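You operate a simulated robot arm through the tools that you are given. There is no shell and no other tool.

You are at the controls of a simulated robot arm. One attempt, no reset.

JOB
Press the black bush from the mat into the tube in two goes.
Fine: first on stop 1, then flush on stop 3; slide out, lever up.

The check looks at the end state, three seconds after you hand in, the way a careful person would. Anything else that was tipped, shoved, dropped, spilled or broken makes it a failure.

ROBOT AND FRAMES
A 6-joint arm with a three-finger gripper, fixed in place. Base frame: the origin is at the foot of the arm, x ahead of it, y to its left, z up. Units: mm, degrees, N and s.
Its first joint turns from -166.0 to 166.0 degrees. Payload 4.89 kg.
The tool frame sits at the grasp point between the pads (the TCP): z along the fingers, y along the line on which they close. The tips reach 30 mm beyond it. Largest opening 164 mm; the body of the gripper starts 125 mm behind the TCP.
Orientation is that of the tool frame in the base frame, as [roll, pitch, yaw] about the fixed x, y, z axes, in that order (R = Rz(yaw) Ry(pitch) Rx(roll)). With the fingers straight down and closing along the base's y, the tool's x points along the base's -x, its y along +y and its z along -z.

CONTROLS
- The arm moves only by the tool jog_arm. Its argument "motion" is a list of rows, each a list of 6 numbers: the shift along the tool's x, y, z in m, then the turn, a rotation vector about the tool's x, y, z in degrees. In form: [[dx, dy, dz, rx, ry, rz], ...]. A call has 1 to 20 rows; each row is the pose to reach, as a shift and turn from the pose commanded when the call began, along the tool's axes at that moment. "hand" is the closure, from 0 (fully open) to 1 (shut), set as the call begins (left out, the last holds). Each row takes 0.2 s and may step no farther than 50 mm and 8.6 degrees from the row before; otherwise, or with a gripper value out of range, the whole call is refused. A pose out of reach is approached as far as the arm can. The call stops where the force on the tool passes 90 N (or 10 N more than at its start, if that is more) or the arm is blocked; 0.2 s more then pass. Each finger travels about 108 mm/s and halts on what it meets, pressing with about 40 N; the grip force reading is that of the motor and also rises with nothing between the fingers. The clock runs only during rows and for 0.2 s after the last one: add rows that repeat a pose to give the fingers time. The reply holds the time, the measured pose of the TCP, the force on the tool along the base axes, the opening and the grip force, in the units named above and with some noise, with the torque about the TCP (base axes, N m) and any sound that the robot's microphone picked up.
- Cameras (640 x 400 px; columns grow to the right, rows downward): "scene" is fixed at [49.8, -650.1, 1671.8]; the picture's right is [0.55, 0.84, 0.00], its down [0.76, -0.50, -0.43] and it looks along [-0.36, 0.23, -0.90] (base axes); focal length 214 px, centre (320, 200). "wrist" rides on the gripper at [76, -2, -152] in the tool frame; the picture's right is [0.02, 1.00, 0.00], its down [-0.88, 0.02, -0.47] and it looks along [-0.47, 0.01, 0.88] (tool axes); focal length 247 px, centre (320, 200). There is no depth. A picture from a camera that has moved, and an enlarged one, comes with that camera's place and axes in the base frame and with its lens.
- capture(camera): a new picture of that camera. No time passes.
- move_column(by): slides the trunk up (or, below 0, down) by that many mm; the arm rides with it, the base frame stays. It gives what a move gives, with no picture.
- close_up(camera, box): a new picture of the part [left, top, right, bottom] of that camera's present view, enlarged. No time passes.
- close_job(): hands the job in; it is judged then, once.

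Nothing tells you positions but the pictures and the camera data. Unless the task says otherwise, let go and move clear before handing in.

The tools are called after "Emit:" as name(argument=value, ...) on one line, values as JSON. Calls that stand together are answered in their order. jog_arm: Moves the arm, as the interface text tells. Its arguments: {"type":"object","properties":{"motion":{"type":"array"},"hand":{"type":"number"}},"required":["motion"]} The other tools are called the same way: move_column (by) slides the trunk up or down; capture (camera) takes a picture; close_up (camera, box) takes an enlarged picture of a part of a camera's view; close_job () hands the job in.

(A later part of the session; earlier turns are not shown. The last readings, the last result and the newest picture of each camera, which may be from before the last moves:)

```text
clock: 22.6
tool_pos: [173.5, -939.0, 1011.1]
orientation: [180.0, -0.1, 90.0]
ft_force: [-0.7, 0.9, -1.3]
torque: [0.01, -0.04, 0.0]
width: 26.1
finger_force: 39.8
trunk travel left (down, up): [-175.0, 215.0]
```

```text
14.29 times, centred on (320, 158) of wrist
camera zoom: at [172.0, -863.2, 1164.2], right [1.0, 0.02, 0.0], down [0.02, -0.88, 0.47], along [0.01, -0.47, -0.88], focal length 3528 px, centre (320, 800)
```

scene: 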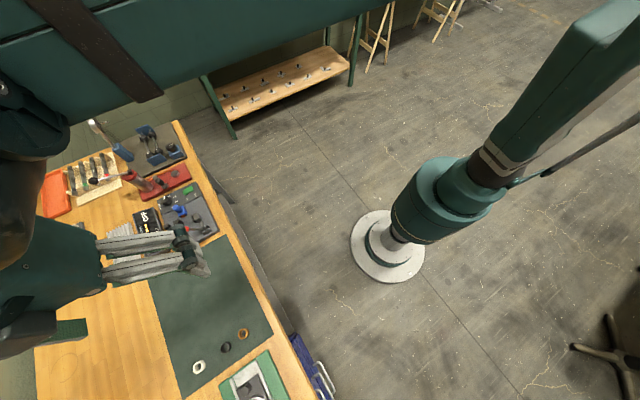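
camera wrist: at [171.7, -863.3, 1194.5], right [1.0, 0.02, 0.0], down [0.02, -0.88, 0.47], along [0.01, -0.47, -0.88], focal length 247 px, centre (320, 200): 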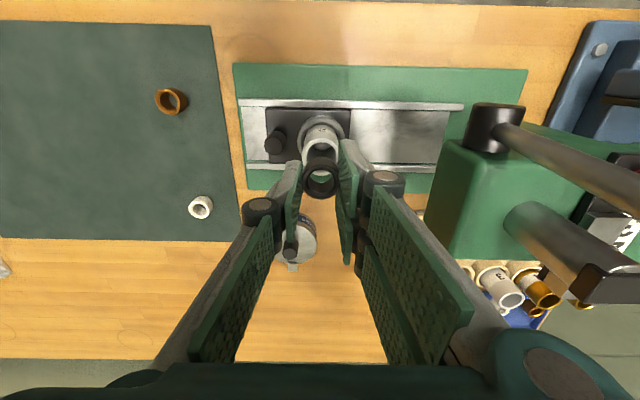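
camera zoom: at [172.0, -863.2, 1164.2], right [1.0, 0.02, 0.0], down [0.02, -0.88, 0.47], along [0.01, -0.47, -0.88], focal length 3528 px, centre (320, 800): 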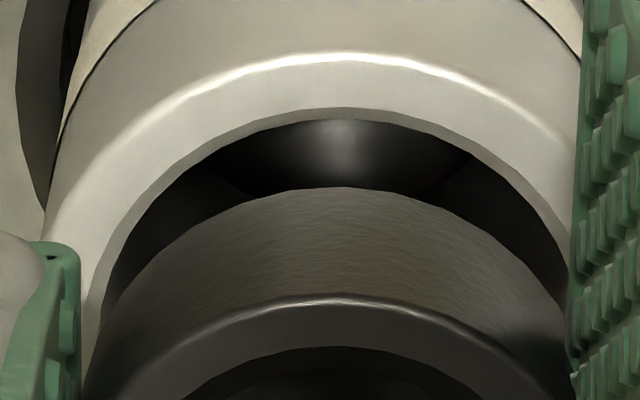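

x alignment is within about 0.1 mm. I'll rotate the held bush back 90° above the tube to check y alignment with the same left-right symmetry.

Emit:
jog_arm(motion=[[0, 0, 0, 0, 0, -8], [0, 0, 0, 0, 0, -16], [0, 0, 0, 0, 0, -24], [0, 0, 0, 0, 0, -32], [0, 0, 0, 0, 0, -40], [0, 0, 0, 0, 0, -48], [0, 0, 0, 0, 0, -56], [0, 0, 0, 0, 0, -64], [0, 0, 0, 0, 0, -72], [0, 0, 0, 0, 0, -80], [0, 0, 0, 0, 0, -86], [0, 0, 0, 0, 0, -90], [0, 0, 0, 0, 0, -90], [0, 0, 0, 0, 0, -90]])

Emit:
close_up(camera="wrist", box=[300, 144, 340, 172])

Emit:
close_up(camera="wrist", box=[260, 120, 380, 220])

```text
clock: 25.6
tool_pos: [174.3, -939.7, 1011.5]
orientation: [180.0, 0.0, 180.0]
ft_force: [0.3, -0.2, 0.0]
torque: [0.03, 0.02, 0.02]
width: 26.1
finger_force: 40.3
trunk travel left (down, up): [-175.0, 215.0]
```

```text
14.29 times, centred on (320, 158) of wrist
camera zoom: at [97.8, -940.7, 1164.5], right [-0.02, 1.0, 0.0], down [0.88, 0.02, 0.47], along [0.47, 0.01, -0.88], focal length 3528 px, centre (320, 800)
```

zoom: 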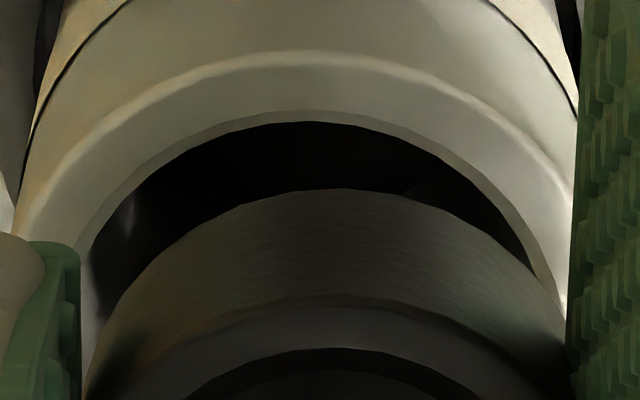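

```text
4.00 times, centred on (320, 170) of wrist
camera zoom: at [97.8, -940.7, 1164.5], right [-0.02, 1.0, 0.0], down [0.88, 0.02, 0.47], along [0.47, 0.01, -0.88], focal length 988 px, centre (320, 320)
```

zoom: 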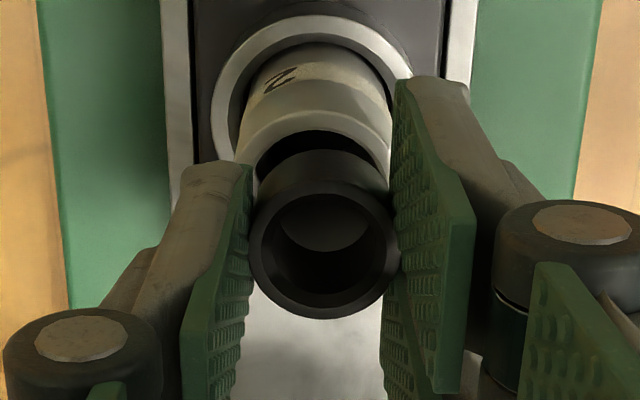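

Columns show the tube about 2 mm toward −y of the bush here. I'll take finer close-ups before correcting.

Emit:
close_up(camera="wrist", box=[296, 144, 344, 174])

Emit:
close_up(camera="wrist", box=[296, 172, 344, 202])

```text
13.33 times, centred on (320, 159) of wrist
camera zoom: at [97.8, -940.7, 1164.5], right [-0.02, 1.0, 0.0], down [0.88, 0.02, 0.47], along [0.47, 0.01, -0.88], focal length 3293 px, centre (320, 747)
```

zoom: 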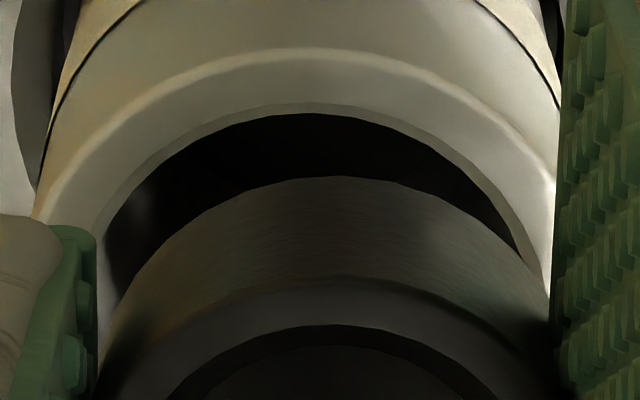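

```text
13.33 times, centred on (320, 187) of wrist
camera zoom: at [97.8, -940.7, 1164.5], right [-0.02, 1.0, 0.0], down [0.88, 0.02, 0.47], along [0.47, 0.01, -0.88], focal length 3293 px, centre (320, 373)
```

zoom: 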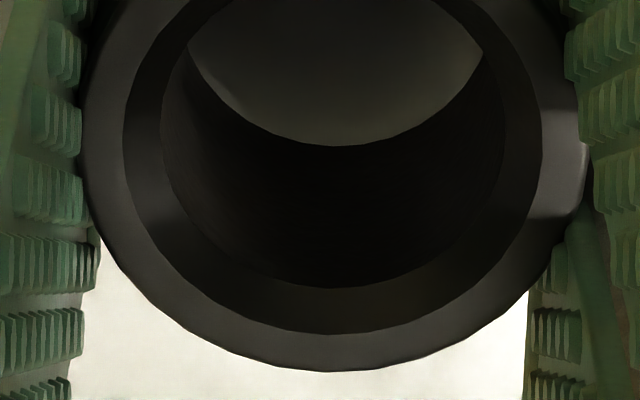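

Emit:
jog_arm(motion=[[-0.001, -0.002, 0, 0, 0, 0], [-0.001, -0.002, 0, 0, 0, 0], [-0.001, -0.002, 0, 0, 0, 0]])

Emit:
close_up(camera="wrist", box=[296, 144, 344, 174])

```text
clock: 26.4
tool_pos: [174.4, -940.7, 1011.3]
orientation: [-180.0, 0.1, -179.9]
ft_force: [0.5, -0.6, -0.7]
torque: [0.0, -0.02, -0.02]
width: 25.9
finger_force: 39.6
trunk travel left (down, up): [-175.0, 215.0]
```

```text
13.33 times, centred on (320, 159) of wrist
camera zoom: at [98.6, -942.9, 1164.6], right [-0.02, 1.0, 0.0], down [0.88, 0.02, 0.47], along [0.47, 0.01, -0.88], focal length 3293 px, centre (320, 747)
```

zoom: 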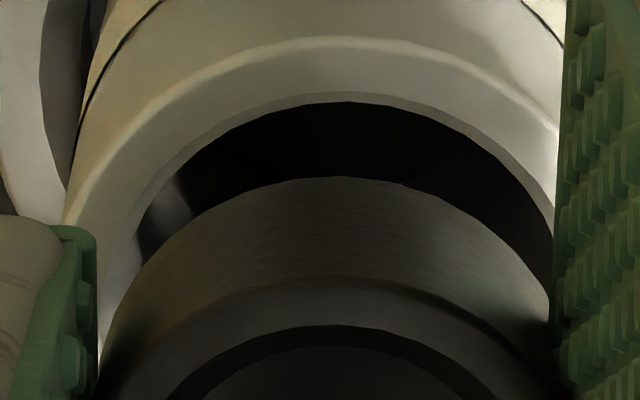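

Now y is aligned within about 0.3 mm. I'll lower gently toward the rim, watching the force.

Emit:
jog_arm(motion=[[0, 0.0002, 0.004, 0, 0, 0], [0, 0.0002, 0.008, 0, 0, 0], [0, 0.0002, 0.008, 0, 0, 0]])

Emit:
close_up(camera="wrist", box=[296, 150, 344, 180])

```text
clock: 27.2
tool_pos: [174.4, -941.4, 1004.1]
orientation: [180.0, 0.0, -180.0]
ft_force: [0.0, -0.6, 0.1]
torque: [-0.01, -0.04, 0.0]
width: 25.8
finger_force: 40.1
trunk travel left (down, up): [-175.0, 215.0]
```

```text
13.33 times, centred on (320, 165) of wrist
camera zoom: at [98.6, -942.6, 1156.8], right [-0.02, 1.0, 0.0], down [0.88, 0.02, 0.47], along [0.47, 0.01, -0.88], focal length 3293 px, centre (320, 667)
```

zoom: 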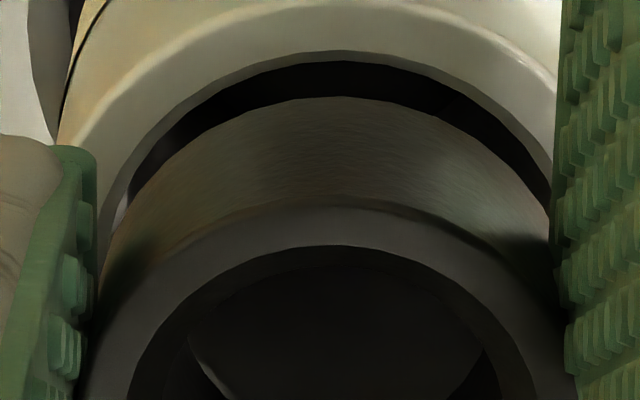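

Emit:
jog_arm(motion=[[0, 0, 0.0015, 0, 0, 0], [0, 0, 0.003, 0, 0, 0], [0, 0, 0.003, 0, 0, 0]])

Emit:
close_up(camera="wrist", box=[296, 150, 344, 180])

```text
clock: 28.0
tool_pos: [174.7, -940.7, 1000.7]
orientation: [-180.0, 0.0, 180.0]
ft_force: [-1.3, 0.7, 3.1]
torque: [0.05, 0.02, 0.02]
width: 26.1
finger_force: 39.9
trunk travel left (down, up): [-175.0, 215.0]
```

```text
13.33 times, centred on (320, 165) of wrist
camera zoom: at [98.6, -942.6, 1153.9], right [-0.02, 1.0, 0.0], down [0.88, 0.02, 0.47], along [0.47, 0.01, -0.88], focal length 3293 px, centre (320, 667)
```

zoom: 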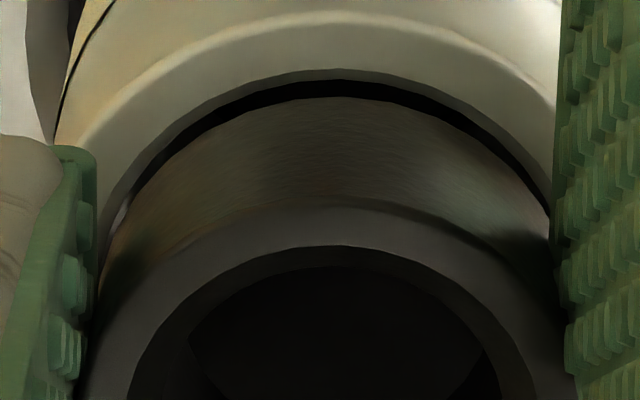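

Contact appears to start, and the view shows about 0.8 mm of gap on the −x side. I'll shift by that much and continue down.

Emit:
jog_arm(motion=[[0, 0, -0.001, 0, 0, 0], [0.0008, 0, -0.001, 0, 0, 0], [0.0008, 0, 0.0, 0, 0, 0], [0.0008, 0, 0.0, 0, 0, 0]])

Emit:
close_up(camera="wrist", box=[296, 150, 344, 180])

```text
clock: 29.0
tool_pos: [174.5, -941.4, 1000.9]
orientation: [179.9, 0.1, -179.9]
ft_force: [0.4, 0.9, 5.2]
torque: [0.05, -0.01, -0.02]
width: 25.9
finger_force: 40.5
trunk travel left (down, up): [-175.0, 215.0]
```

```text
13.33 times, centred on (320, 165) of wrist
camera zoom: at [98.0, -942.7, 1153.7], right [-0.02, 1.0, 0.0], down [0.88, 0.02, 0.47], along [0.47, 0.01, -0.88], focal length 3293 px, centre (320, 667)
```

zoom: 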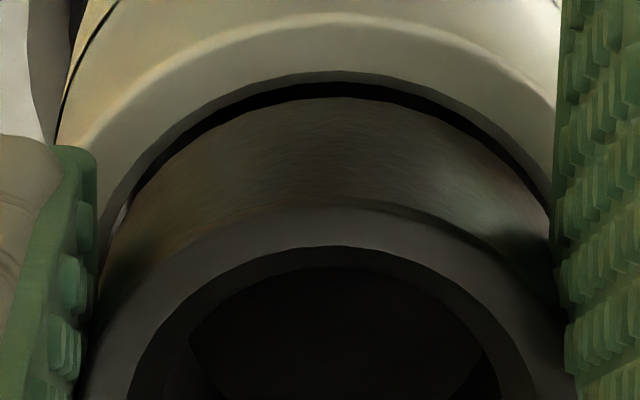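

Emit:
jog_arm(motion=[[0, 0, -0.002, 0, 0, 0], [0.0007, 0, -0.002, 0, 0, 0], [0.0007, 0, -0.002, 0, 0, 0]])

Emit:
close_up(camera="wrist", box=[296, 150, 344, 180])

```text
clock: 29.8
tool_pos: [173.9, -941.1, 1002.5]
orientation: [-180.0, 0.0, -180.0]
ft_force: [-0.2, 0.6, -0.4]
torque: [0.0, -0.04, 0.0]
width: 26.2
finger_force: 39.8
trunk travel left (down, up): [-175.0, 215.0]
```

```text
13.33 times, centred on (320, 165) of wrist
camera zoom: at [97.1, -942.7, 1155.3], right [-0.02, 1.0, 0.0], down [0.88, 0.02, 0.47], along [0.47, 0.01, -0.88], focal length 3293 px, centre (320, 667)
```

zoom: 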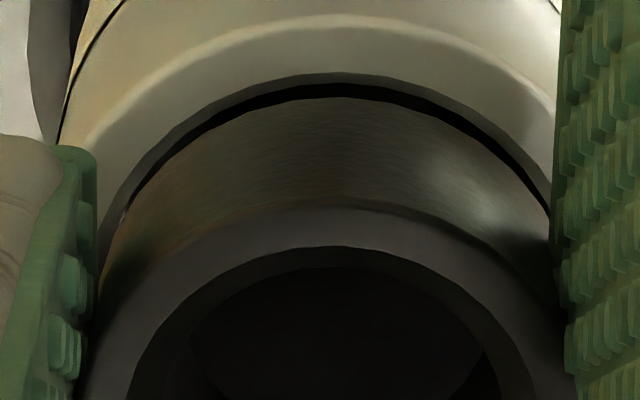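

Emit:
jog_arm(motion=[[0, 0, 0.001, 0, 0, 0], [0, 0, 0.002, 0, 0, 0], [0, 0, 0.0025, 0, 0, 0], [0, 0, 0.0025, 0, 0, 0]])

Emit:
close_up(camera="wrist", box=[296, 150, 344, 180])

```text
clock: 30.8
tool_pos: [173.6, -941.7, 999.4]
orientation: [-180.0, 0.0, 180.0]
ft_force: [2.8, -0.1, 10.9]
torque: [0.07, -0.04, -0.02]
width: 26.2
finger_force: 39.5
trunk travel left (down, up): [-175.0, 215.0]
```

```text
13.33 times, centred on (320, 165) of wrist
camera zoom: at [97.3, -942.4, 1153.3], right [-0.02, 1.0, 0.0], down [0.88, 0.02, 0.47], along [0.47, 0.01, -0.88], focal length 3293 px, centre (320, 667)
```

zoom: 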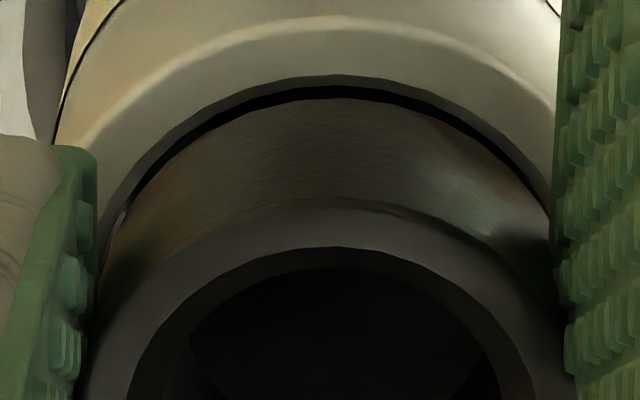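

The force readings suggest the contact is now slightly on the −x, +y side. I'll back off, shift about +0.5 in x and −0.4 in y, and retry softly.

Emit:
jog_arm(motion=[[0, 0, -0.002, 0, 0, 0], [-0.0005, -0.0004, -0.002, 0, 0, 0], [-0.0005, -0.0004, 0, 0, 0, 0], [-0.0005, -0.0004, 0.0005, 0, 0, 0], [-0.0005, -0.0004, 0.0005, 0, 0, 0]])

Emit:
close_up(camera="wrist", box=[296, 150, 344, 180])

```text
clock: 32.0
tool_pos: [173.5, -941.6, 999.8]
orientation: [179.9, 0.0, -180.0]
ft_force: [0.8, 1.9, 11.5]
torque: [0.12, -0.01, -0.02]
width: 26.1
finger_force: 40.2
trunk travel left (down, up): [-175.0, 215.0]
```

```text
13.33 times, centred on (320, 165) of wrist
camera zoom: at [97.4, -942.4, 1153.0], right [-0.02, 1.0, 0.0], down [0.88, 0.02, 0.47], along [0.47, 0.01, -0.88], focal length 3293 px, centre (320, 667)
```

zoom: 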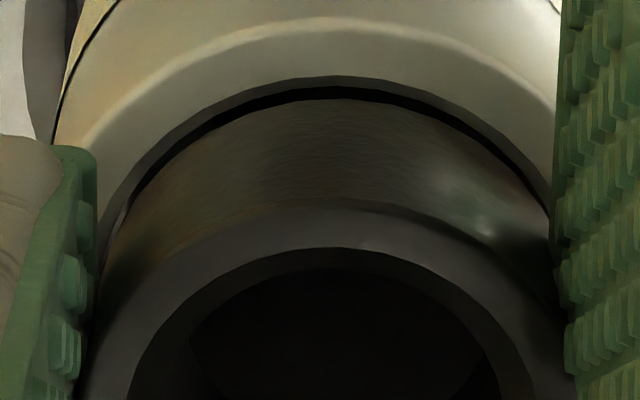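

Emit:
close_up(camera="wrist", box=[300, 154, 322, 170])

Emit:
close_up(camera="wrist", box=[322, 154, 344, 170])

Emit:
close_up(camera="wrist", box=[280, 120, 360, 210])

```text
16.00 times, centred on (311, 162) of wrist
camera zoom: at [97.4, -942.4, 1153.0], right [-0.02, 1.0, 0.0], down [0.88, 0.02, 0.47], along [0.47, 0.01, -0.88], focal length 3952 px, centre (464, 808)
```

zoom: 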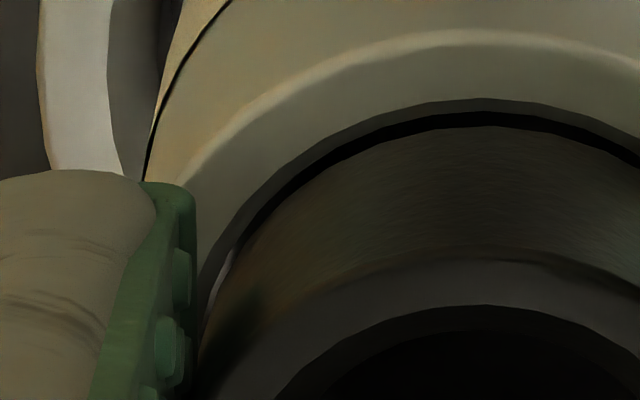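

```text
16.00 times, centred on (333, 162) of wrist
camera zoom: at [97.4, -942.4, 1153.0], right [-0.02, 1.0, 0.0], down [0.88, 0.02, 0.47], along [0.47, 0.01, -0.88], focal length 3952 px, centre (112, 808)
```

zoom: 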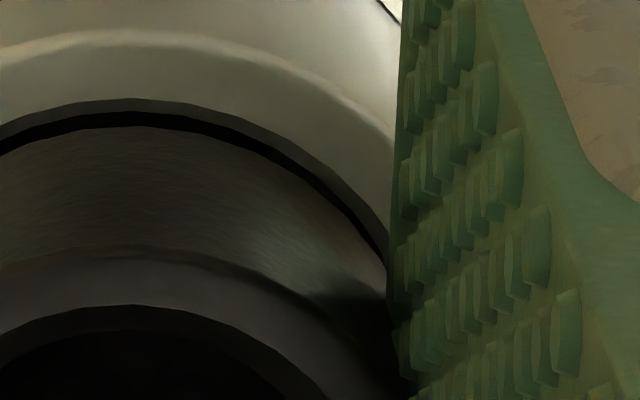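

```text
4.44 times, centred on (320, 165) of wrist
camera zoom: at [97.4, -942.4, 1153.0], right [-0.02, 1.0, 0.0], down [0.88, 0.02, 0.47], along [0.47, 0.01, -0.88], focal length 1098 px, centre (320, 356)
```

zoom: 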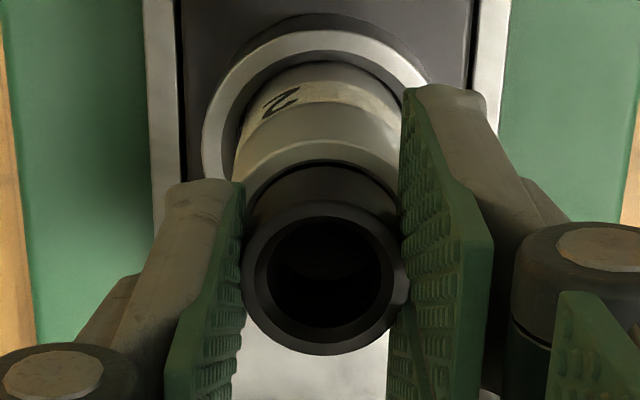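

The bush looks seated in the chamfer nearly concentrically. I'll press a further 1 mm lightly to see whether it settles.

Emit:
jog_arm(motion=[[0, 0, 0.0005, 0, 0, 0], [0, 0, 0.001, 0, 0, 0], [0, 0, 0.001, 0, 0, 0]])

Emit:
close_up(camera="wrist", box=[296, 150, 344, 180])

```text
clock: 32.8
tool_pos: [173.5, -940.6, 999.5]
orientation: [-179.9, 0.0, 180.0]
ft_force: [-0.3, -1.4, 24.5]
torque: [0.05, 0.05, -0.11]
width: 26.2
finger_force: 39.9
trunk travel left (down, up): [-175.0, 215.0]
```

```text
13.33 times, centred on (320, 165) of wrist
camera zoom: at [97.3, -942.2, 1152.4], right [-0.02, 1.0, 0.0], down [0.88, 0.02, 0.47], along [0.47, 0.01, -0.88], focal length 3293 px, centre (320, 667)
```

zoom: 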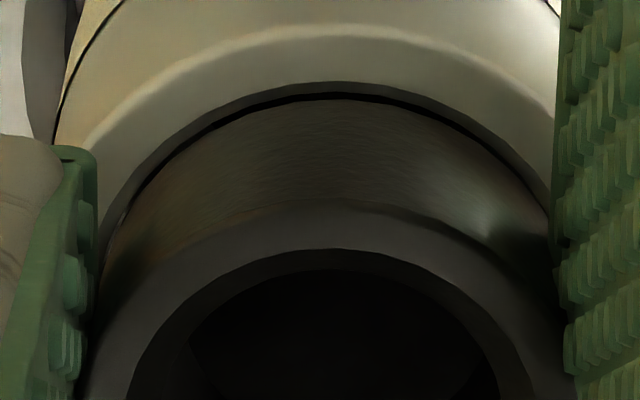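

Emit:
jog_arm(motion=[[0, 0, 0.0005, 0, 0, 0], [0, 0, 0.001, 0, 0, 0], [0, 0, 0.001, 0, 0, 0]])

Emit:
close_up(camera="wrist", box=[296, 150, 344, 180])

```text
clock: 33.6
tool_pos: [174.0, -941.0, 998.5]
orientation: [-179.9, 0.0, -179.9]
ft_force: [0.1, -2.1, 31.0]
torque: [0.01, 0.01, -0.01]
width: 26.3
finger_force: 39.6
trunk travel left (down, up): [-175.0, 215.0]
```

```text
13.33 times, centred on (320, 165) of wrist
camera zoom: at [97.3, -942.2, 1151.4], right [-0.02, 1.0, 0.0], down [0.88, 0.02, 0.47], along [0.47, 0.01, -0.88], focal length 3293 px, centre (320, 667)
```

zoom: 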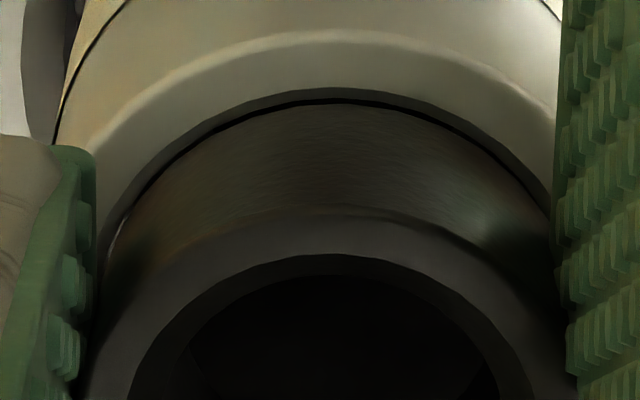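

The bush is seated at the chamfer (contact balanced, about 31 N). I'll relax the push, then release.

Emit:
jog_arm(motion=[[0, 0, -0.0013, 0, 0, 0], [0, 0, -0.0013, 0, 0, 0]])

```text
clock: 34.2
tool_pos: [174.5, -940.6, 998.5]
orientation: [-180.0, 0.0, -179.9]
ft_force: [-0.2, 1.4, 11.5]
torque: [0.1, 0.04, -0.05]
width: 26.4
finger_force: 39.6
trunk travel left (down, up): [-175.0, 215.0]
```

Emit:
jog_arm(motion=[[0, 0, -0.0005, 0, 0, 0], [0, 0, -0.0005, 0, 0, 0]])

Emit:
jog_arm(motion=[[0, 0, 0, 0, 0, 0], [0, 0, 0, 0, 0, 0]], hand=0.78)

Emit:
capture(camera="wrist")

Emit:
close_up(camera="wrist", box=[290, 130, 350, 200])

```text
clock: 34.8
tool_pos: [174.4, -941.6, 998.6]
orientation: [180.0, 0.1, -180.0]
ft_force: [0.2, 2.4, 4.9]
torque: [0.06, 0.01, 0.01]
width: 26.2
finger_force: 39.6
trunk travel left (down, up): [-175.0, 215.0]
```

```text
clock: 35.4
tool_pos: [173.4, -942.6, 998.9]
orientation: [-179.9, 0.0, 179.9]
ft_force: [0.0, -0.1, 0.3]
torque: [0.0, 0.0, -0.01]
width: 35.9
finger_force: 0.1
trunk travel left (down, up): [-175.0, 215.0]
```

```text
taken
camera wrist: at [97.4, -943.5, 1151.9], right [-0.02, 1.0, 0.0], down [0.88, 0.02, 0.47], along [0.47, 0.01, -0.88], focal length 247 px, centre (320, 200)
```

wrist: 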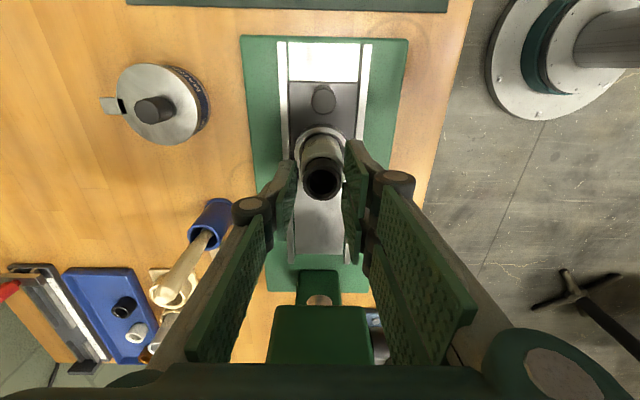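

```text
5.71 times, centred on (320, 165) of wrist
camera zoom: at [97.4, -943.5, 1151.9], right [-0.02, 1.0, 0.0], down [0.88, 0.02, 0.47], along [0.47, 0.01, -0.88], focal length 1411 px, centre (320, 400)
```

zoom: 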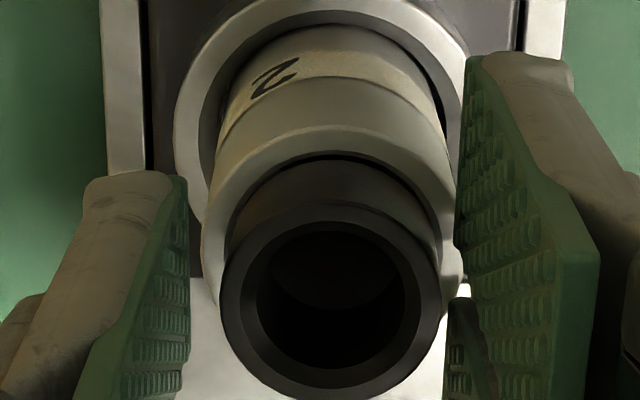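

Released; the bush stands in the tube mouth. I'll rise straight up and inspect it.

Emit:
jog_arm(motion=[[0, 0.001, -0.01, 0, 0, 0], [0, 0.001, -0.03, 0, 0, 0], [0, 0.001, -0.06, 0, 0, 0], [0, 0.001, -0.1, 0, 0, 0], [0, 0.001, -0.1, 0, 0, 0]])

Emit:
capture(camera="wrist")

Emit:
close_up(camera="wrist", box=[280, 80, 360, 180])

```text
clock: 36.6
tool_pos: [172.8, -941.8, 1099.6]
orientation: [179.9, 0.0, 180.0]
ft_force: [0.3, -0.4, 0.4]
torque: [-0.03, -0.03, -0.01]
width: 36.1
finger_force: 0.0
trunk travel left (down, up): [-175.0, 215.0]
```

```text
taken
camera wrist: at [97.2, -942.6, 1252.6], right [-0.02, 1.0, 0.0], down [0.88, 0.02, 0.47], along [0.47, 0.01, -0.88], focal length 247 px, centre (320, 200)
```

wrist: 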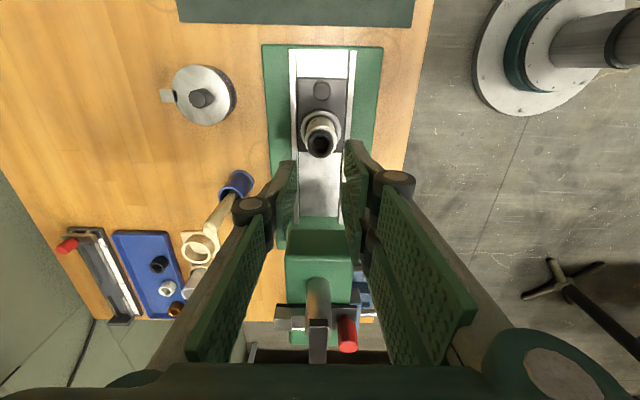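

```text
4.00 times, centred on (320, 130) of wrist
camera zoom: at [97.2, -942.6, 1252.6], right [-0.02, 1.0, 0.0], down [0.88, 0.02, 0.47], along [0.47, 0.01, -0.88], focal length 988 px, centre (320, 480)
```

zoom: 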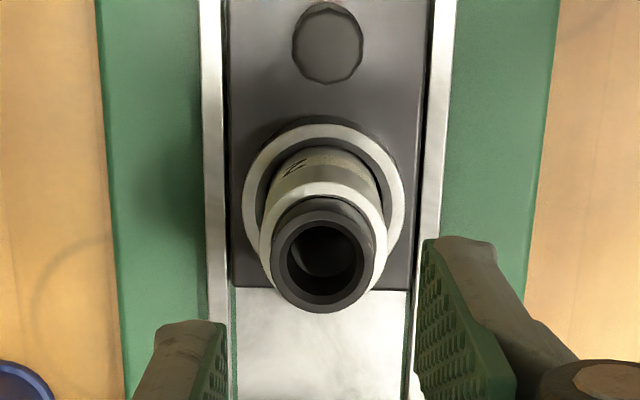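

The bush sits upright on the tube. Next, the stop bar: a close look at the head top from here.

Emit:
close_up(camera="wrist", box=[265, 260, 375, 370])

Emit:
close_up(camera="wrist", box=[268, 290, 328, 350])

```text
3.64 times, centred on (320, 315) of wrist
camera zoom: at [97.2, -942.6, 1252.6], right [-0.02, 1.0, 0.0], down [0.88, 0.02, 0.47], along [0.47, 0.01, -0.88], focal length 898 px, centre (320, -218)
```

zoom: 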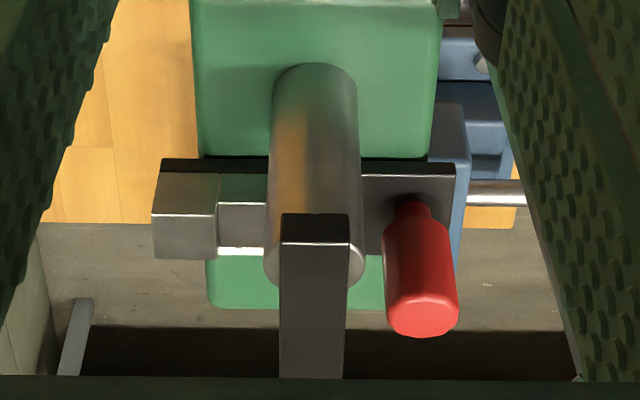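

```text
6.67 times, centred on (298, 320) of wrist
camera zoom: at [97.2, -942.6, 1252.6], right [-0.02, 1.0, 0.0], down [0.88, 0.02, 0.47], along [0.47, 0.01, -0.88], focal length 1646 px, centre (467, -600)
```

zoom: 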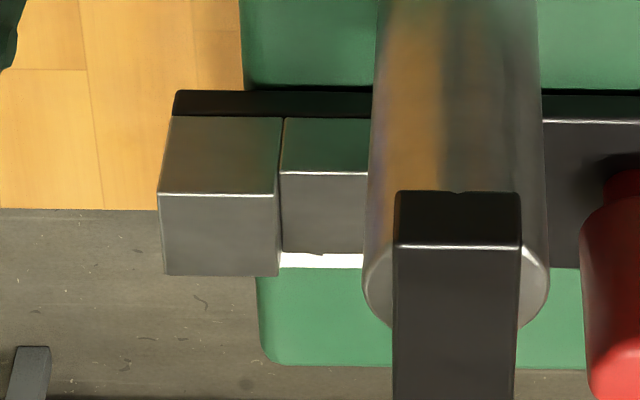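

Block 1 is the tallest step, at y from −984 to −966, x 317–336, z 1078–1091. The dog's underside is near 1115. I'll open the hand and hover at (327, -910), then lower so the −y finger stands left of block 1 and can push the bar toward +y.

Emit:
jog_arm(motion=[[0, 0, -0.04, 0, 0, 0], [0, 0, -0.08, 0, 0, 0], [0, 0, -0.12, 0, 0, 0], [0, 0, -0.16, 0, 0, 0], [-0.038, 0.008, -0.16, 0, 0, 0], [-0.077, 0.016, -0.16, 0, 0, 0], [-0.115, 0.024, -0.16, 0, 0, 0], [-0.154, 0.032, -0.16, 0, 0, 0], [-0.154, 0.032, -0.16, 0, 0, 0]], hand=0)

Emit:
capture(camera="wrist")

```text
clock: 38.6
tool_pos: [328.1, -909.1, 1258.5]
orientation: [179.9, 0.0, -180.0]
ft_force: [0.4, 0.3, -0.3]
torque: [-0.02, 0.09, 0.02]
width: 164.2
finger_force: 0.1
trunk travel left (down, up): [-175.0, 215.0]
```

```text
taken
camera wrist: at [251.7, -910.1, 1411.9], right [-0.02, 1.0, 0.0], down [0.88, 0.02, 0.47], along [0.47, 0.01, -0.88], focal length 247 px, centre (320, 200)
```

wrist: 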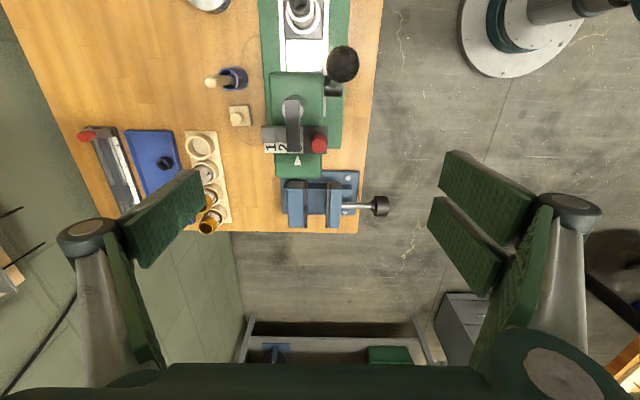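

Emit:
close_up(camera="wrist", box=[250, 90, 340, 190])

Emit:
close_up(camera="wrist", box=[120, 60, 360, 240])

```text
4.00 times, centred on (295, 140) of wrist
camera zoom: at [251.7, -910.1, 1411.9], right [-0.02, 1.0, 0.0], down [0.88, 0.02, 0.47], along [0.47, 0.01, -0.88], focal length 988 px, centre (420, 440)
```

zoom: 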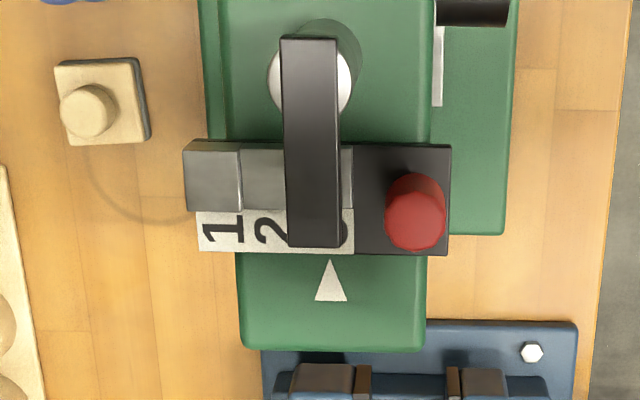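

```text
2.22 times, centred on (240, 150) of wrist
camera zoom: at [251.7, -910.1, 1411.9], right [-0.02, 1.0, 0.0], down [0.88, 0.02, 0.47], along [0.47, 0.01, -0.88], focal length 549 px, centre (498, 311)
```

zoom: 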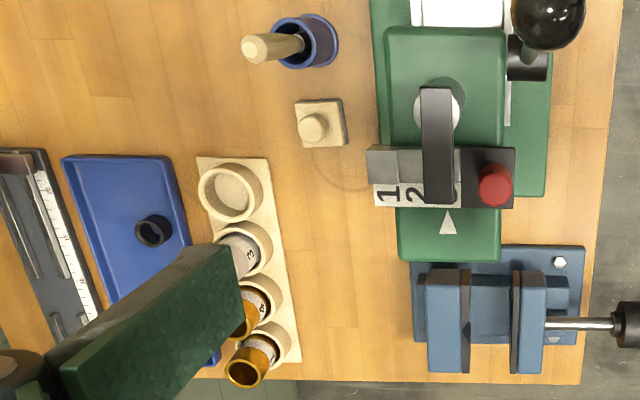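

The pointer triangle marks step 3 now, and the pitch is about 17.5 mm. I'll lower so the −y finger stands beside block 1's end, tip at about z 1081.

Emit:
jog_arm(motion=[[0, -0.001, 0.04, 0, 0, 0], [0, -0.001, 0.08, 0, 0, 0], [0, -0.001, 0.12, 0, 0, 0], [0, -0.001, 0.1475, 0, 0, 0], [0, -0.001, 0.1475, 0, 0, 0]])

Emit:
capture(camera="wrist")

Emit:
close_up(camera="wrist", box=[160, 120, 360, 260])

```text
clock: 39.8
tool_pos: [327.9, -910.2, 1110.8]
orientation: [180.0, 0.0, -179.9]
ft_force: [0.2, -1.0, 0.0]
torque: [0.07, 0.03, -0.02]
width: 164.0
finger_force: 0.0
trunk travel left (down, up): [-175.0, 215.0]
```

```text
taken
camera wrist: at [251.8, -911.6, 1263.6], right [-0.02, 1.0, 0.0], down [0.88, 0.02, 0.47], along [0.47, 0.01, -0.88], focal length 247 px, centre (320, 200)
```

wrist: 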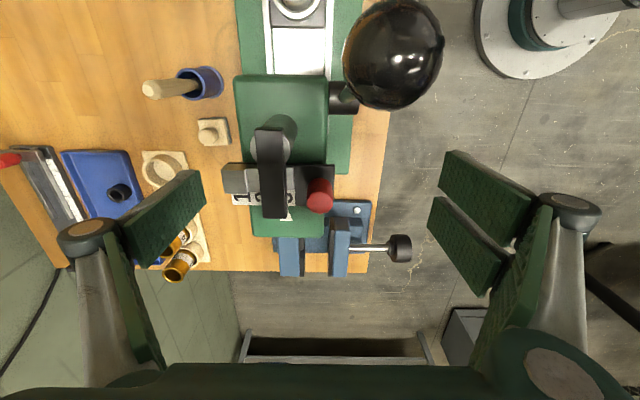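

```text
2.86 times, centred on (260, 190) of wrist
camera zoom: at [251.8, -911.6, 1263.6], right [-0.02, 1.0, 0.0], down [0.88, 0.02, 0.47], along [0.47, 0.01, -0.88], focal length 706 px, centre (491, 229)
```

zoom: 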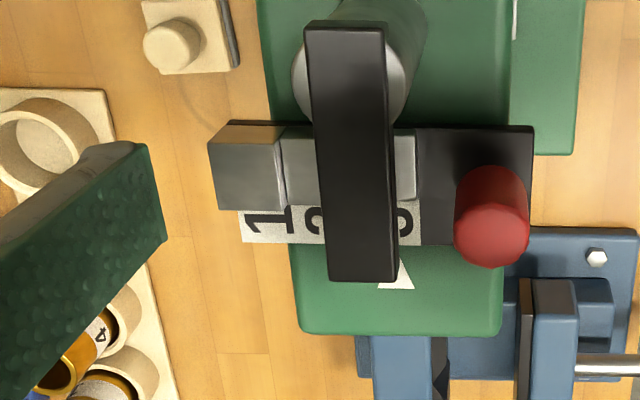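

With the hand fully open the tips are shorter (about 10 mm past the TCP), so I'll lower 20 mm more before pushing.

Emit:
jog_arm(motion=[[0, 0, 0.01, 0, 0, 0], [0, 0, 0.02, 0, 0, 0], [0, 0, 0.02, 0, 0, 0]])

Emit:
close_up(camera="wrist", box=[160, 120, 360, 260])

```text
clock: 40.6
tool_pos: [328.1, -909.6, 1090.5]
orientation: [-179.9, 0.0, 180.0]
ft_force: [-0.6, 0.1, -0.7]
torque: [0.02, -0.01, 0.0]
width: 164.2
finger_force: 0.1
trunk travel left (down, up): [-175.0, 215.0]
```

```text
2.86 times, centred on (260, 190) of wrist
camera zoom: at [251.7, -910.9, 1244.0], right [-0.02, 1.0, 0.0], down [0.88, 0.02, 0.47], along [0.47, 0.01, -0.88], focal length 706 px, centre (491, 229)
```

zoom: 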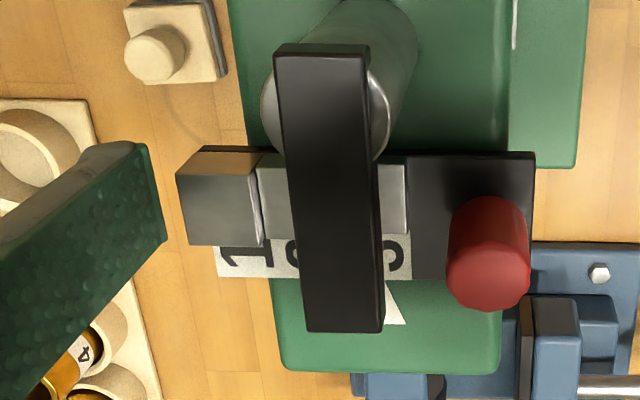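

Finger is beside block 1 and level with it. Pushing the bar toward +y in steps.

Emit:
jog_arm(motion=[[0, 0.005, 0, 0, 0, 0], [0, 0.01, 0, 0, 0, 0], [0, 0.015, 0, 0, 0, 0], [0, 0.02, 0, 0, 0, 0], [0, 0.025, 0, 0, 0, 0], [0, 0.025, 0, 0, 0, 0]])

Emit:
close_up(camera="wrist", box=[160, 120, 360, 260])

```text
clock: 42.0
tool_pos: [328.9, -883.8, 1091.9]
orientation: [-179.9, 0.1, -179.9]
ft_force: [-0.2, -1.3, -0.4]
torque: [0.06, 0.02, 0.0]
width: 163.7
finger_force: 0.0
trunk travel left (down, up): [-175.0, 215.0]
```

```text
2.86 times, centred on (260, 190) of wrist
camera zoom: at [251.7, -886.1, 1244.4], right [-0.02, 1.0, 0.0], down [0.88, 0.02, 0.47], along [0.47, 0.01, -0.88], focal length 706 px, centre (491, 229)
```

zoom: 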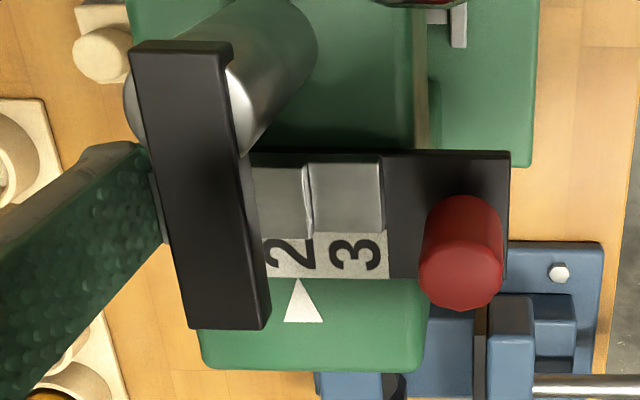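

Emit:
jog_arm(motion=[[0, 0.004, 0, 0, 0, 0], [0, 0.008, 0, 0, 0, 0], [0, 0.012, 0, 0, 0, 0], [0, 0.016, 0, 0, 0, 0], [0, 0.016, 0, 0, 0, 0]])

Emit:
close_up(camera="wrist", box=[160, 120, 360, 260])

```text
clock: 43.2
tool_pos: [328.1, -869.5, 1092.0]
orientation: [-180.0, 0.1, -179.9]
ft_force: [0.1, 0.5, 0.1]
torque: [-0.02, 0.04, -0.02]
width: 163.9
finger_force: 0.0
trunk travel left (down, up): [-175.0, 215.0]
```

```text
2.86 times, centred on (260, 190) of wrist
camera zoom: at [251.4, -870.2, 1244.7], right [-0.02, 1.0, 0.0], down [0.88, 0.02, 0.47], along [0.47, 0.01, -0.88], focal length 706 px, centre (491, 229)
```

zoom: 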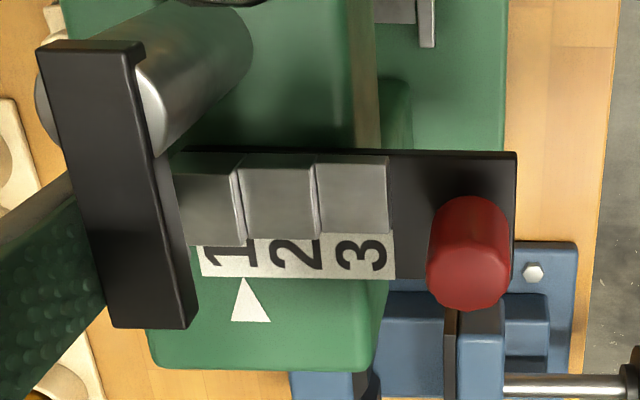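

The bar snapped so label 1 is at the pointer. I'll back the finger off to −y and rise clear.

Emit:
jog_arm(motion=[[0, -0.005, 0, 0, 0, 0], [0, -0.012, 0, 0, 0, 0], [0, -0.012, -0.04, 0, 0, 0], [0, -0.012, -0.08, 0, 0, 0], [0, -0.012, -0.12, 0, 0, 0], [0, -0.012, -0.16, 0, 0, 0], [0, -0.012, -0.16, 0, 0, 0]])

Emit:
capture(camera="wrist")

Emit:
close_up(camera="wrist", box=[220, 80, 360, 200])

```text
clock: 44.8
tool_pos: [328.4, -881.4, 1250.4]
orientation: [179.9, 0.0, -180.0]
ft_force: [-0.2, 0.8, -0.4]
torque: [-0.04, -0.03, -0.01]
width: 164.0
finger_force: 0.0
trunk travel left (down, up): [-175.0, 215.0]
```

```text
taken
camera wrist: at [251.5, -881.5, 1404.2], right [-0.02, 1.0, 0.0], down [0.88, 0.02, 0.47], along [0.47, 0.01, -0.88], focal length 247 px, centre (320, 200)
```

wrist: 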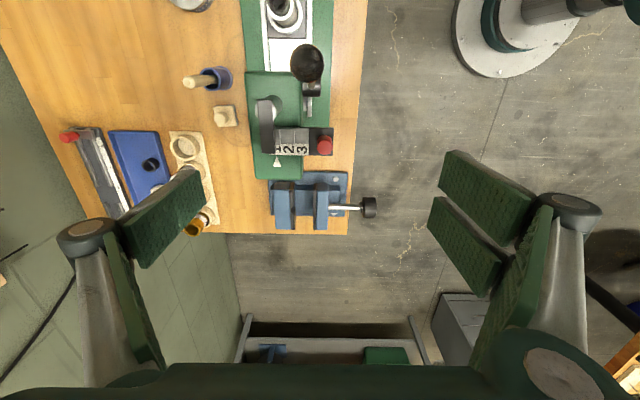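

```text
3.33 times, centred on (290, 140) of wrist
camera zoom: at [251.5, -881.5, 1404.2], right [-0.02, 1.0, 0.0], down [0.88, 0.02, 0.47], along [0.47, 0.01, -0.88], focal length 823 px, centre (420, 400)
```

zoom: 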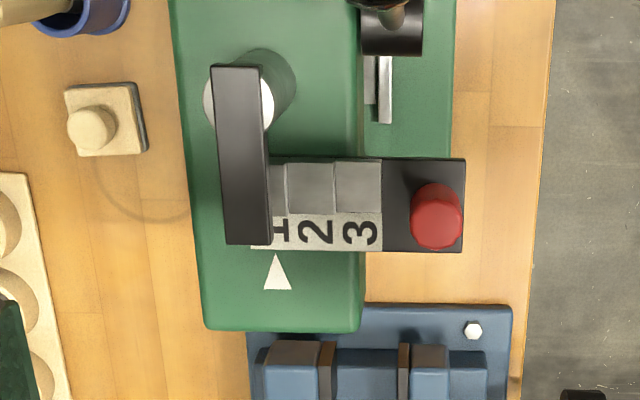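

Label 1 is aligned with the pointer. Now I go back to the front of the press, then tilt the tool to approach the slide's peg from the front.

Emit:
jog_arm(motion=[[0, 0, -0.03, 0, 0, 0], [0.044, -0.008, -0.03, 0, 0, 0], [0.088, -0.017, -0.03, 0, 0, 0], [0.132, -0.025, -0.03, 0, 0, 0], [0.176, -0.033, -0.03, 0, 0, 0], [0.22, -0.042, -0.03, 0, 0, 0], [0.264, -0.05, -0.03, 0, 0, 0], [0.308, -0.0586, -0.03, 0, 0, 0], [0.308, -0.0586, -0.03, 0, 0, 0]], hand=0.7)

Emit:
jog_arm(motion=[[0, 0, 0.035, 0, -7, 0], [0, 0, 0.07, 0, -14, 0], [0, 0, 0.105, 0, -21, 0], [0, 0, 0.14, 0, -28, 0], [0, 0, 0.175, 0, -35, 0], [0, 0, 0.2, 0, -40, 0], [0, 0, 0.22, 0, -45, 0], [0, 0, 0.22, 0, -45, 0]])

Emit:
capture(camera="wrist")

```text
clock: 46.8
tool_pos: [17.6, -938.7, 1282.2]
orientation: [-180.0, -0.1, -180.0]
ft_force: [-0.3, -0.1, 0.0]
torque: [0.06, -0.15, -0.01]
width: 49.3
finger_force: 0.1
trunk travel left (down, up): [-175.0, 215.0]
```

```text
clock: 48.6
tool_pos: [19.6, -940.3, 1061.3]
orientation: [-180.0, 45.0, 180.0]
ft_force: [-0.4, -0.7, -0.1]
torque: [0.01, -0.04, 0.01]
width: 49.3
finger_force: 0.0
trunk travel left (down, up): [-175.0, 215.0]
```

```text
taken
camera wrist: at [-141.9, -940.8, 1115.1], right [-0.01, 1.0, -0.02], down [0.29, 0.02, 0.96], along [0.96, 0.01, -0.29], focal length 247 px, centre (320, 200)
```

wrist: 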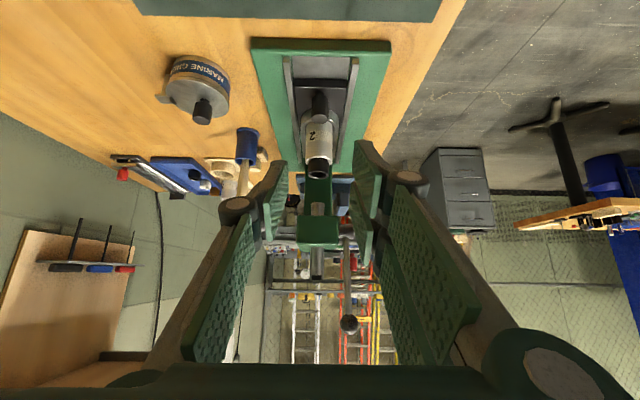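

Emit:
close_up(camera="wrist", box=[240, 30, 400, 200])

Emit:
close_up(camera="wrist", box=[290, 130, 350, 180])

Emit:
close_up(camera="wrist", box=[280, 170, 370, 280])

```text
2.35 times, centred on (320, 115) of wrist
camera zoom: at [-141.9, -940.8, 1115.1], right [-0.01, 1.0, -0.02], down [0.29, 0.02, 0.96], along [0.96, 0.01, -0.29], focal length 581 px, centre (320, 400)
```

zoom: 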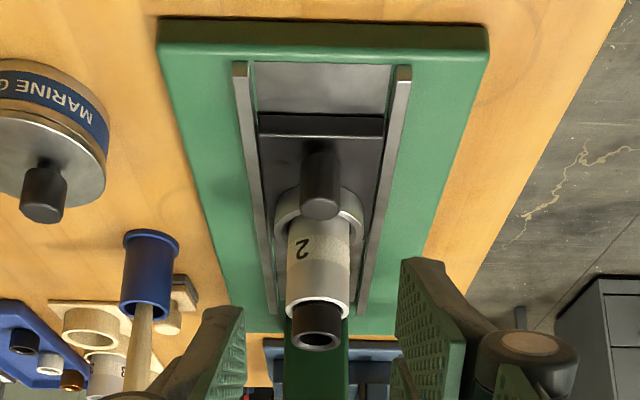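

```text
8.00 times, centred on (320, 155) of wrist
camera zoom: at [-141.9, -940.8, 1115.1], right [-0.01, 1.0, -0.02], down [0.29, 0.02, 0.96], along [0.96, 0.01, -0.29], focal length 1976 px, centre (320, 560)
```

zoom: 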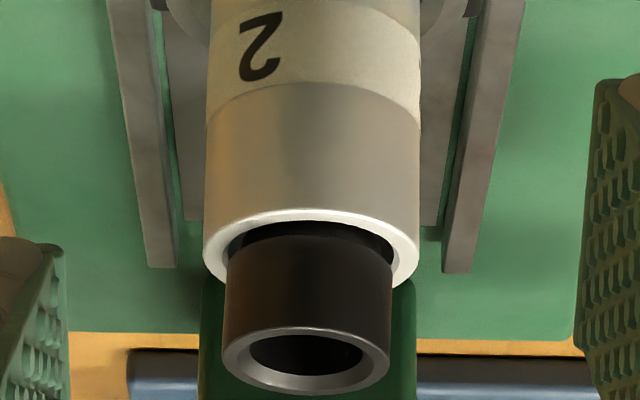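

```text
3.64 times, centred on (325, 225) of wrist
camera zoom: at [-141.9, -940.8, 1115.1], right [-0.01, 1.0, -0.02], down [0.29, 0.02, 0.96], along [0.96, 0.01, -0.29], focal length 898 px, centre (302, 109)
```

zoom: 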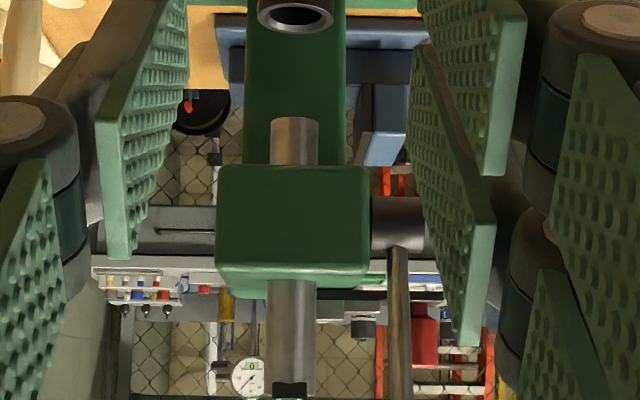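

The bush stands square in the tube (top about 983, ram bottom about 991). The slide peg is at about (121, -940), z 895–928. I'll approach it with the tilted hand, opening 36 mm.

Emit:
jog_arm(motion=[[0.006, 0, 0.0254, 0, 0, 0], [0.012, 0, 0.0508, 0, 0, 0], [0.0175, 0, 0.0762, 0, 0, 0], [0.0233, 0, 0.1016, 0, 0, 0], [0.0233, 0, 0.1016, 0, 0, 0]], hand=0.78)

Emit:
capture(camera="wrist")

Emit:
close_up(camera="wrist", box=[250, 90, 390, 250])

```text
clock: 49.8
tool_pos: [75.8, -939.8, 973.5]
orientation: [180.0, 45.0, -179.9]
ft_force: [-0.1, 0.2, 0.1]
torque: [0.04, 0.02, 0.01]
width: 36.1
finger_force: 0.0
trunk travel left (down, up): [-175.0, 215.0]
```

```text
taken
camera wrist: at [-86.0, -940.8, 1027.4], right [-0.01, 1.0, -0.02], down [0.29, 0.02, 0.96], along [0.96, 0.01, -0.29], focal length 247 px, centre (320, 200)
```

wrist: 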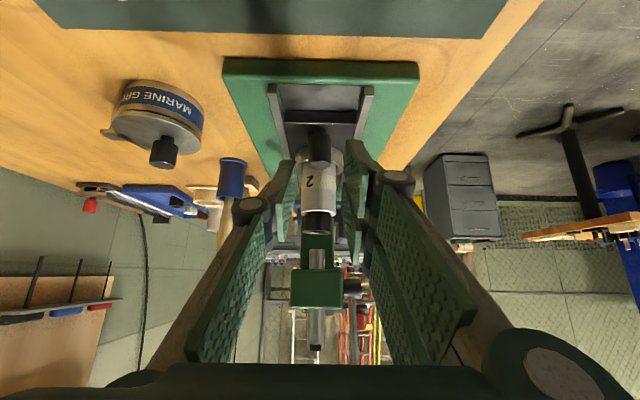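

```text
2.50 times, centred on (320, 170) of wrist
camera zoom: at [-86.0, -940.8, 1027.4], right [-0.01, 1.0, -0.02], down [0.29, 0.02, 0.96], along [0.96, 0.01, -0.29], focal length 617 px, centre (320, 275)
```

zoom: 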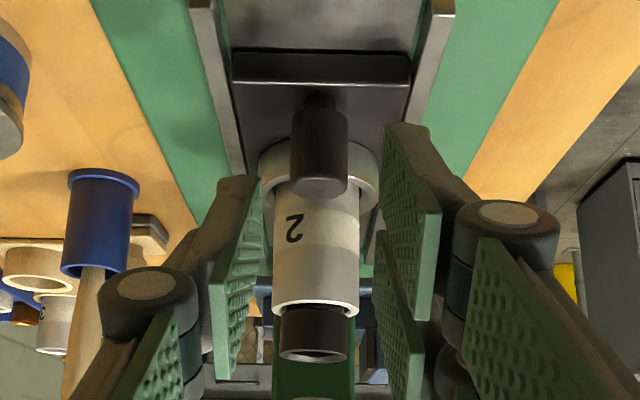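

Emit:
jog_arm(motion=[[-0.0004, 0, 0.014, 0, 0, 0], [-0.0008, 0, 0.028, 0, 0, 0], [-0.0012, 0, 0.0415, 0, 0, 0], [-0.0012, 0, 0.0415, 0, 0, 0]])

Emit:
close_up(camera="wrist", box=[250, 90, 390, 250])

```text
clock: 50.8
tool_pos: [106.4, -939.7, 945.4]
orientation: [-180.0, 44.9, -180.0]
ft_force: [-0.5, 1.0, 1.0]
torque: [0.02, 0.01, 0.02]
width: 36.1
finger_force: 0.0
trunk travel left (down, up): [-175.0, 215.0]
```

```text
2.50 times, centred on (320, 170) of wrist
camera zoom: at [-55.6, -940.9, 998.9], right [-0.01, 1.0, -0.02], down [0.29, 0.02, 0.96], along [0.96, 0.01, -0.29], focal length 617 px, centre (320, 275)
```

zoom: 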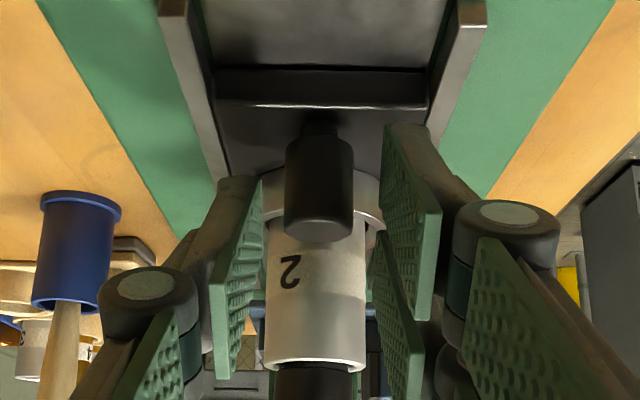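

Emit:
jog_arm(motion=[[0, 0, 0.003, 0, 0, 0], [0, 0, 0.003, 0, 0, 0]])

Emit:
jog_arm(motion=[[0, 0, 0, 0, 0, 0], [0, 0, 0, 0, 0, 0], [0, 0, 0, 0, 0, 0]], hand=1)

Emit:
close_up(camera="wrist", box=[250, 90, 390, 250])

```text
clock: 51.4
tool_pos: [108.9, -939.1, 942.3]
orientation: [180.0, 45.0, -179.9]
ft_force: [1.4, -0.9, -0.6]
torque: [-0.01, -0.02, -0.01]
width: 36.1
finger_force: 0.1
trunk travel left (down, up): [-175.0, 215.0]
```

```text
clock: 52.2
tool_pos: [108.2, -939.6, 943.3]
orientation: [180.0, 45.0, 180.0]
ft_force: [-0.4, -12.0, 3.4]
torque: [-0.32, 0.12, -0.21]
width: 21.0
finger_force: 44.6
trunk travel left (down, up): [-175.0, 215.0]
```

```text
2.50 times, centred on (320, 170) of wrist
camera zoom: at [-53.8, -941.3, 996.9], right [-0.01, 1.0, -0.02], down [0.29, 0.02, 0.96], along [0.96, 0.01, -0.29], focal length 617 px, centre (320, 275)
```

zoom: 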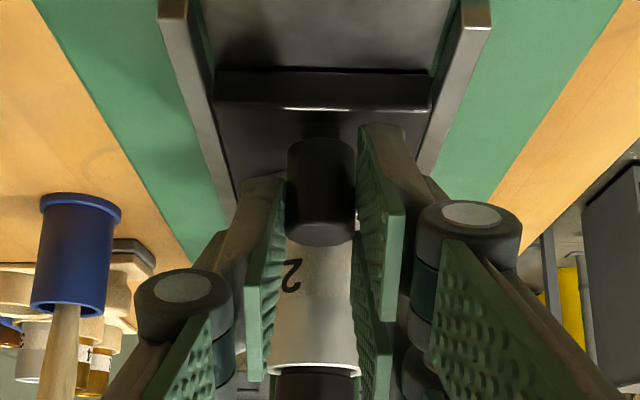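

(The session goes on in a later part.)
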